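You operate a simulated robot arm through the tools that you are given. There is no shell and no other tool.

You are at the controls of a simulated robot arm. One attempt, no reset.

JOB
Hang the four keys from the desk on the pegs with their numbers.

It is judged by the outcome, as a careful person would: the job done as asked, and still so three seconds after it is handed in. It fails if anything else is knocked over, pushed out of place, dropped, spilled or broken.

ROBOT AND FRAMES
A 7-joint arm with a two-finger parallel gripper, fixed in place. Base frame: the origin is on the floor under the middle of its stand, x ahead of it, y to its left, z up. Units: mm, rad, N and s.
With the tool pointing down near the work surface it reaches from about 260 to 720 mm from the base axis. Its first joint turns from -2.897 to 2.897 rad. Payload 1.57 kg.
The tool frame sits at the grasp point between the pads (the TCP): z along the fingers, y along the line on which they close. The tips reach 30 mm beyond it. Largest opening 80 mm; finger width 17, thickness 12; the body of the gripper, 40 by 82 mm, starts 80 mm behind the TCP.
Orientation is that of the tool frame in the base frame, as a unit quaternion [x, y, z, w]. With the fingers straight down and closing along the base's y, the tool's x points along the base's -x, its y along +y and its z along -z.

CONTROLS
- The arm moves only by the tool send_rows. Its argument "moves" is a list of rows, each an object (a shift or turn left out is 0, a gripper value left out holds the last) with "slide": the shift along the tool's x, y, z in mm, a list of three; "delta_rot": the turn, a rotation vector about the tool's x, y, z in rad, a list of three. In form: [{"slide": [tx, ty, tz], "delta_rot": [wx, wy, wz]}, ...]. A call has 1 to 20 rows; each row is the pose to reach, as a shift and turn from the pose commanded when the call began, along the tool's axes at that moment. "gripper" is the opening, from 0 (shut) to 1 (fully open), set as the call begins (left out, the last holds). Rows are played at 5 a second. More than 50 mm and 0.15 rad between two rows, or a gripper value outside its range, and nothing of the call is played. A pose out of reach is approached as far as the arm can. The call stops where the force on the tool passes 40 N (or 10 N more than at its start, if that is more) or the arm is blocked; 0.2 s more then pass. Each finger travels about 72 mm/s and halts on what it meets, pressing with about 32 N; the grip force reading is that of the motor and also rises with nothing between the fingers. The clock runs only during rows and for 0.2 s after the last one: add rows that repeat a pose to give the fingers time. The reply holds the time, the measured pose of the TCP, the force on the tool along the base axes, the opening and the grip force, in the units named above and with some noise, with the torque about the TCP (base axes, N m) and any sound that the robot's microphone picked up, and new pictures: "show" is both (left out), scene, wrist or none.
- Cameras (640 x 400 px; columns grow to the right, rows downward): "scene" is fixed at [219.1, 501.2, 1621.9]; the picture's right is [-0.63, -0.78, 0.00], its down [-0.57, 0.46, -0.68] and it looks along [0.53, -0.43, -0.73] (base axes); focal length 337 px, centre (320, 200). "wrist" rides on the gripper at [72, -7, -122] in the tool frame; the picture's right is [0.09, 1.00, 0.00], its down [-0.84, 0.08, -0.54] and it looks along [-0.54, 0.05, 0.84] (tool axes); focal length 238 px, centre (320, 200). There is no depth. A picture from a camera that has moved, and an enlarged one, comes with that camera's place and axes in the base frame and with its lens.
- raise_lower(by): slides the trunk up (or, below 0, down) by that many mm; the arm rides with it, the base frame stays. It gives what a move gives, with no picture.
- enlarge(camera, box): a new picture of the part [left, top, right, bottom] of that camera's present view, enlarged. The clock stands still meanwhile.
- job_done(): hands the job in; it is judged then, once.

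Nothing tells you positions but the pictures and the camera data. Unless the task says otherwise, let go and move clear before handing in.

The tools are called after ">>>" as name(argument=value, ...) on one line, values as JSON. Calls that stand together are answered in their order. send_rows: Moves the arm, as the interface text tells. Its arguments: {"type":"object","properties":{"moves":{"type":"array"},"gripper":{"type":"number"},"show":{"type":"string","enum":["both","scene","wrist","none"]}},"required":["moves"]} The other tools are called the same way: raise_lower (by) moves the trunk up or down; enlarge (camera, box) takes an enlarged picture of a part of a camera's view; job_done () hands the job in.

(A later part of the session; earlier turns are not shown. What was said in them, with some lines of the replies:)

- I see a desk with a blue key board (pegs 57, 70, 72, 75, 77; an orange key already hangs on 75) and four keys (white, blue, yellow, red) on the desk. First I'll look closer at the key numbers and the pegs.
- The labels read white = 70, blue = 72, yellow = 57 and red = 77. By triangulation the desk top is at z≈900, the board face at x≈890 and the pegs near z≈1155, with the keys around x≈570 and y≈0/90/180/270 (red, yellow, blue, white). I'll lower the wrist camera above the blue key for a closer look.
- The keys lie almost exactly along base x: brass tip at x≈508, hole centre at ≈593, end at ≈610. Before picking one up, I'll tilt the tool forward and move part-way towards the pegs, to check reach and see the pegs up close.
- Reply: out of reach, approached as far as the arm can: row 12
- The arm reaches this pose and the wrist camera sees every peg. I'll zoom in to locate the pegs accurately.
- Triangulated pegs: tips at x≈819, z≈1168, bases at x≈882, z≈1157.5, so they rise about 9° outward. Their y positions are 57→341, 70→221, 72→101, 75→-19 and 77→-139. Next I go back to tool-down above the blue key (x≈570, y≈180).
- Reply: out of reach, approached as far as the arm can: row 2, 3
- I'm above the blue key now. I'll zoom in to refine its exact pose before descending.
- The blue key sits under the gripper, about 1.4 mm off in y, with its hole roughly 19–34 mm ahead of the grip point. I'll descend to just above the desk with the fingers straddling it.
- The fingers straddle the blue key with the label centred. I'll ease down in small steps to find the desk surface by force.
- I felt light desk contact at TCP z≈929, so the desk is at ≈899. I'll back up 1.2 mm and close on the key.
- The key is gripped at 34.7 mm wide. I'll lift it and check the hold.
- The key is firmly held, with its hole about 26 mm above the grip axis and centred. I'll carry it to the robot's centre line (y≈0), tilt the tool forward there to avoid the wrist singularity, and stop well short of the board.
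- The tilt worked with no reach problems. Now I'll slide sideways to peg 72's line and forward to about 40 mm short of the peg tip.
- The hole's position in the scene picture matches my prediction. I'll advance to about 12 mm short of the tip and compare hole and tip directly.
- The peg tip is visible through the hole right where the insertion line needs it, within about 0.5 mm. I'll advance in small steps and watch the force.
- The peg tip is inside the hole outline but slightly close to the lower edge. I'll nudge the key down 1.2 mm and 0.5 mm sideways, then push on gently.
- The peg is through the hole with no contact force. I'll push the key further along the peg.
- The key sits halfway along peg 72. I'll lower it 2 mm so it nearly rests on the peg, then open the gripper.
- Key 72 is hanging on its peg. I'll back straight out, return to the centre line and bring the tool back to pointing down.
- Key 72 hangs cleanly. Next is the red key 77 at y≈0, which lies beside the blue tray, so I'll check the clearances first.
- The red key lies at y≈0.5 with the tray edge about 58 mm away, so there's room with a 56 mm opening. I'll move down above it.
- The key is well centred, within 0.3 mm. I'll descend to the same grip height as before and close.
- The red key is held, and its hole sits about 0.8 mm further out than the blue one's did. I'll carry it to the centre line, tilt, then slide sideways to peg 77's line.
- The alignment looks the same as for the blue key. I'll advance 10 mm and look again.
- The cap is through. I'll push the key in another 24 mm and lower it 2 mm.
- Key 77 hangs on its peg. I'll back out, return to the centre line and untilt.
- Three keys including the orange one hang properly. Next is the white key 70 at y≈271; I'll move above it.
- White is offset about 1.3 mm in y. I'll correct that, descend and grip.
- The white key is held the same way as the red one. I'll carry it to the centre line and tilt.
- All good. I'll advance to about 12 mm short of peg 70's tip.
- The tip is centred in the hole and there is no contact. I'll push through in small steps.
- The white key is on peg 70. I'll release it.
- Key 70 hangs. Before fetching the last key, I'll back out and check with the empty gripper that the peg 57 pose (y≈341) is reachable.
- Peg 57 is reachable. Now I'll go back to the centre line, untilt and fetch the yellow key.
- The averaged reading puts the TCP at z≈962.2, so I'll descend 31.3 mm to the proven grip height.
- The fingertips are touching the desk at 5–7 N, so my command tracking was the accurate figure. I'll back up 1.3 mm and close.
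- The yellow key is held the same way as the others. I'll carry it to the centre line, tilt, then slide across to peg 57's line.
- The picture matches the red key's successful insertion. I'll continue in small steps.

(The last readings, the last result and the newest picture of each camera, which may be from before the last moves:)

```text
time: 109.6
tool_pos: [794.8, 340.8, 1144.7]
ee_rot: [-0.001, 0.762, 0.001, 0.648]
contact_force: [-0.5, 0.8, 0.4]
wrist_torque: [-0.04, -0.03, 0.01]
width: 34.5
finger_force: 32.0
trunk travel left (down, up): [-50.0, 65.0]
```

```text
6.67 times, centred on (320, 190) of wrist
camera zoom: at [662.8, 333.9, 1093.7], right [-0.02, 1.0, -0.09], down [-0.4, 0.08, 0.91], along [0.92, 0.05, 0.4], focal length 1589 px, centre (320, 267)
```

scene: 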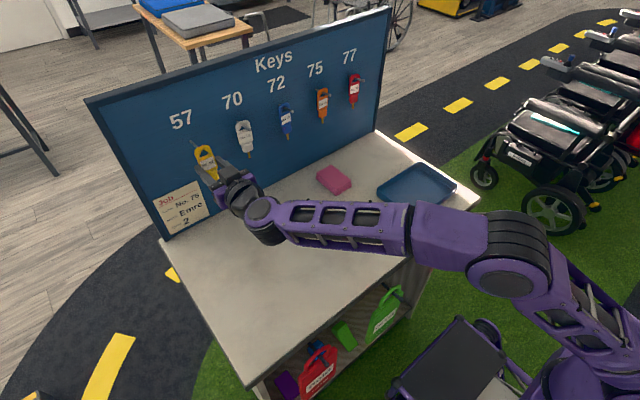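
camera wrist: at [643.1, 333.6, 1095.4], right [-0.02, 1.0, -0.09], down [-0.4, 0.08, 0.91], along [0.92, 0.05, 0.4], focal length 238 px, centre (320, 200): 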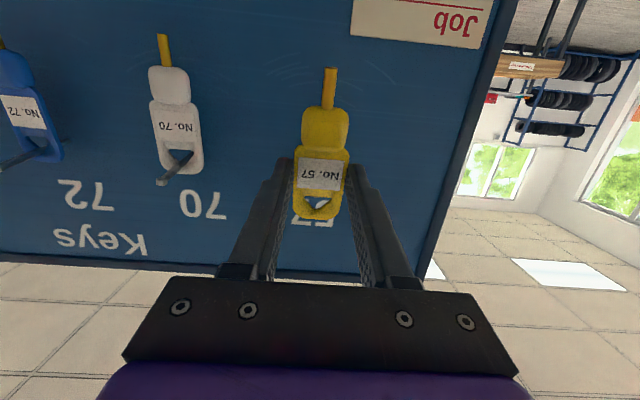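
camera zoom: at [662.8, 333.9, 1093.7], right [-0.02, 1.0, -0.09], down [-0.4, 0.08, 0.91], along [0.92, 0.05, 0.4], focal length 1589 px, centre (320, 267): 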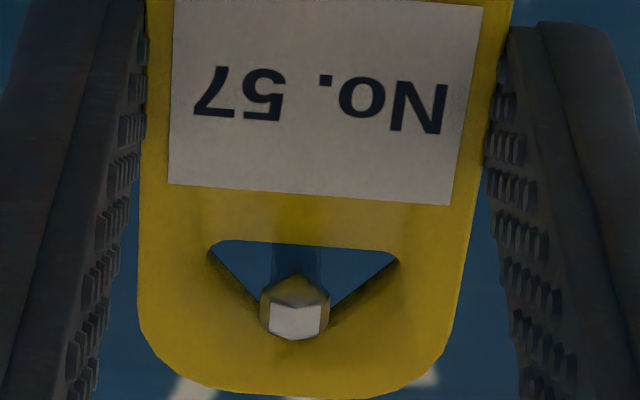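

The cap is through with no force. I'll push it fully on and lower slightly.

>>> send_rows(moves=[{"slide": [0, 0, 3]}, {"slide": [0, 0, 6]}, {"slide": [0, 0, 9]}, {"slide": [0, 0, 12]}, {"slide": [0, 0, 15]}, {"slide": [0, 0, 18]}, {"slide": [0, 0, 21]}, {"slide": [0, 0, 24]}, {"slide": [1, 0, 24]}, {"slide": [2, 0, 24]}, {"slide": [2, 0, 24]}])

>>> enlarge(camera="scene", box=[165, 105, 255, 175])

```text
time: 112.0
tool_pos: [817.4, 341.0, 1138.7]
ee_rot: [0.0, 0.762, 0.0, 0.648]
contact_force: [-0.1, 0.1, 0.1]
wrist_torque: [-0.02, 0.01, 0.0]
width: 34.6
finger_force: 32.0
trunk travel left (down, up): [-50.0, 65.0]
camera wrist: at [685.7, 333.5, 1087.2], right [-0.02, 1.0, -0.09], down [-0.4, 0.08, 0.91], along [0.92, 0.05, 0.4], focal length 238 px, centre (320, 200)
```

scene: 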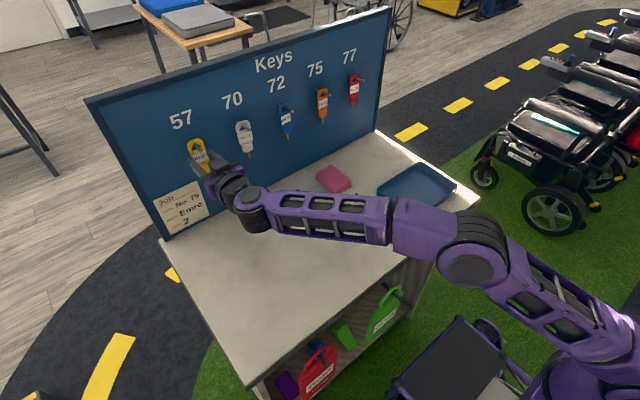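
wrist: 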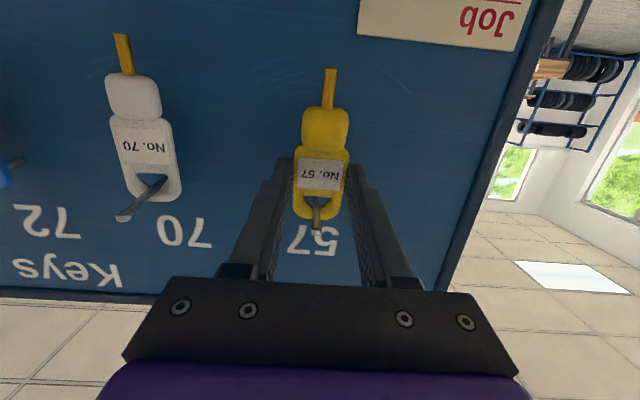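

```text
5.71 times, centred on (210, 140) of scene
camera zoom: at [219.1, 501.2, 1621.9], right [-0.63, -0.78, 0.0], down [-0.57, 0.46, -0.68], along [0.53, -0.43, -0.73], focal length 1926 px, centre (949, 543)
```

zoom: 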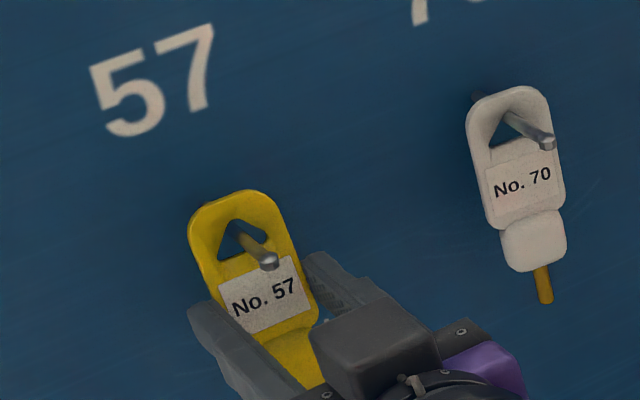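

The yellow key is on peg 57. I'll release it and check.

>>> send_rows(moves=[{"slide": [0, 0, 0]}, {"slide": [0, 0, 0]}, {"slide": [0, 0, 0]}, {"slide": [0, 0, 0]}, {"slide": [0, 0, 0]}], gripper=0.8, show="wrist")

>>> enlarge(camera="scene", box=[165, 105, 255, 175])

```text
time: 113.2
tool_pos: [815.8, 339.9, 1139.1]
ee_rot: [0.0, 0.762, 0.0, 0.648]
contact_force: [-0.2, -1.0, 0.1]
wrist_torque: [0.03, 0.0, 0.0]
width: 64.0
finger_force: 0.0
trunk travel left (down, up): [-50.0, 65.0]
camera wrist: at [685.7, 333.5, 1087.3], right [-0.02, 1.0, -0.09], down [-0.4, 0.08, 0.91], along [0.92, 0.05, 0.4], focal length 238 px, centre (320, 200)
```

wrist: 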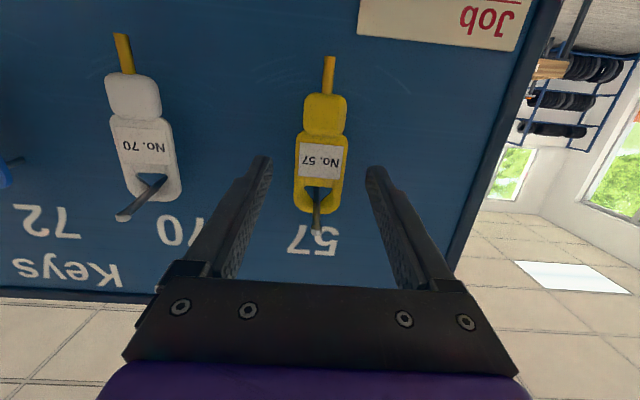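

```text
5.71 times, centred on (210, 140) of scene
camera zoom: at [219.1, 501.2, 1621.9], right [-0.63, -0.78, 0.0], down [-0.57, 0.46, -0.68], along [0.53, -0.43, -0.73], focal length 1926 px, centre (949, 543)
```

zoom: 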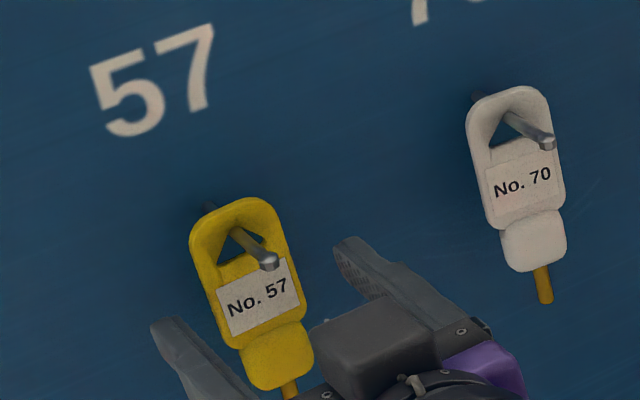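

Key 57 hangs freely. I'll back straight out, return to the centre line and check everything.

>>> send_rows(moves=[{"slide": [0, 0, -12]}, {"slide": [0, 0, -35]}, {"slide": [0, 0, -65]}, {"slide": [0, 0, -95]}, {"slide": [0, 0, -118]}, {"slide": [0, -34, -118]}, {"slide": [0, -68, -118]}, {"slide": [0, -102, -118]}, {"slide": [0, -136, -118]}, {"slide": [0, -170, -118]}, {"slide": [0, -204, -118]}, {"slide": [0, -238, -118]}, {"slide": [0, -272, -118]}, {"slide": [0, -306, -118]}, {"slide": [0, -340.1, -118]}, {"slide": [0, -340.1, -118]}], show="none")

>>> send_rows(moves=[{"slide": [3.6, 0, -6.9], "delta_rot": [0, 0.1282, 0]}, {"slide": [7.2, 0, -13.9], "delta_rot": [0, 0.2564, 0]}, {"slide": [10.7, 0, -20.8], "delta_rot": [0, 0.3845, 0]}, {"slide": [14.3, 0, -27.8], "delta_rot": [0, 0.5127, 0]}, {"slide": [17.9, 0, -34.7], "delta_rot": [0, 0.6409, 0]}, {"slide": [21.5, 0, -41.7], "delta_rot": [0, 0.7691, 0]}, {"slide": [25.1, 0, -48.6], "delta_rot": [0, 0.8973, 0]}, {"slide": [28.7, 0, -55.5], "delta_rot": [0, 1.0255, 0]}, {"slide": [32.2, 0, -62.5], "delta_rot": [0, 1.1536, 0]}, {"slide": [35.8, 0, -69.4], "delta_rot": [0, 1.2818, 0]}, {"slide": [39.4, 0, -76.4], "delta_rot": [0, 1.41, 0]}, {"slide": [39.4, 0, -76.4], "delta_rot": [0, 1.41, 0]}], show="both")

>>> enlarge(camera="scene", box=[160, 50, 400, 200])

```text
time: 116.6
tool_pos: [701.1, 1.7, 1158.1]
ee_rot: [-0.001, 0.762, 0.001, 0.648]
contact_force: [-0.2, -0.2, 0.5]
wrist_torque: [0.03, -0.01, 0.0]
width: 63.8
finger_force: 0.1
trunk travel left (down, up): [-50.0, 65.0]
```

```text
time: 119.2
tool_pos: [619.6, 1.5, 1130.8]
ee_rot: [0.0, 1.0, 0.0, -0.001]
contact_force: [-0.8, -0.2, 0.7]
wrist_torque: [0.03, -0.02, 0.0]
width: 63.8
finger_force: 0.1
trunk travel left (down, up): [-50.0, 65.0]
camera wrist: at [547.8, -5.7, 1253.1], right [-0.09, 1.0, 0.0], down [0.84, 0.08, 0.54], along [0.54, 0.05, -0.84], focal length 238 px, centre (320, 200)
```

scene: 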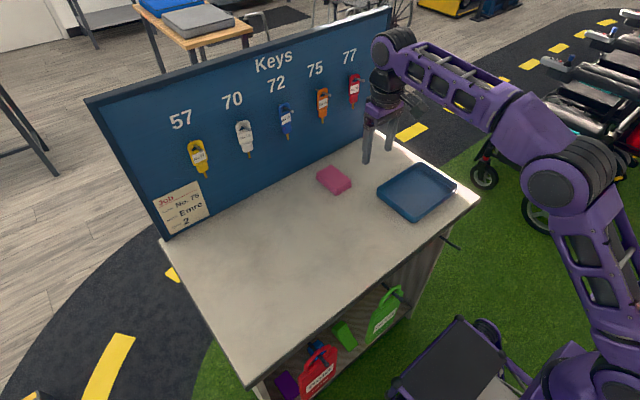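
wrist: 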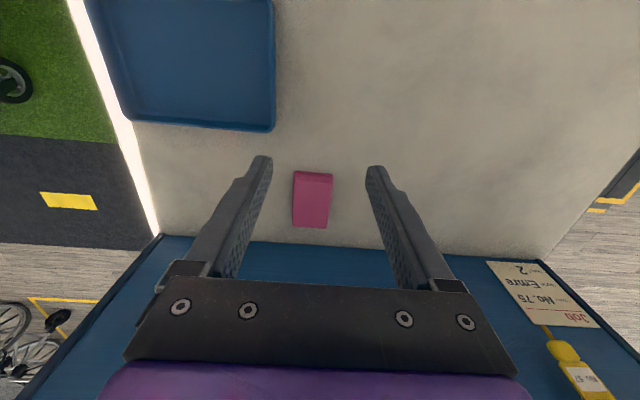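

```text
2.67 times, centred on (280, 125) of scene
camera zoom: at [219.1, 501.2, 1621.9], right [-0.63, -0.78, 0.0], down [-0.57, 0.46, -0.68], along [0.53, -0.43, -0.73], focal length 899 px, centre (427, 400)
```

zoom: 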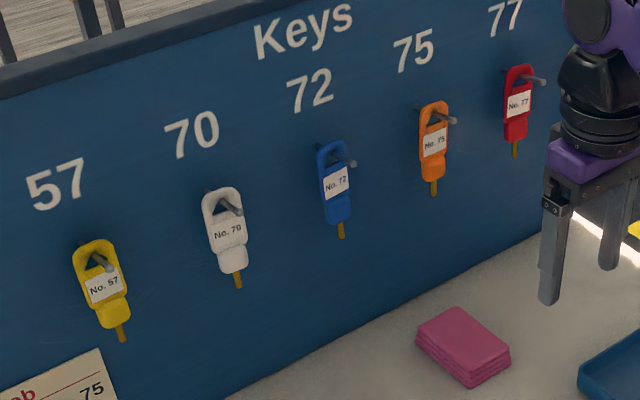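

Yellow 57, white 70, blue 72 and red 77 each hang on their own pegs. The orange 75 key, the tray, the pink block and the note haven't moved, and the arm is clear, so I'm handing in the job.

>>> job_done()

```text
The job is handed in.
```

All four keys now hang on the pegs with their numbers: yellow on 57, white on 70, blue on 72 and red on 77.

In the last pictures the keys were hanging freely. The orange 75 key, the tray, the pink block and the job note were where they started. The gripper was open and clear of everything when I handed the job in. I haven't been told the result.
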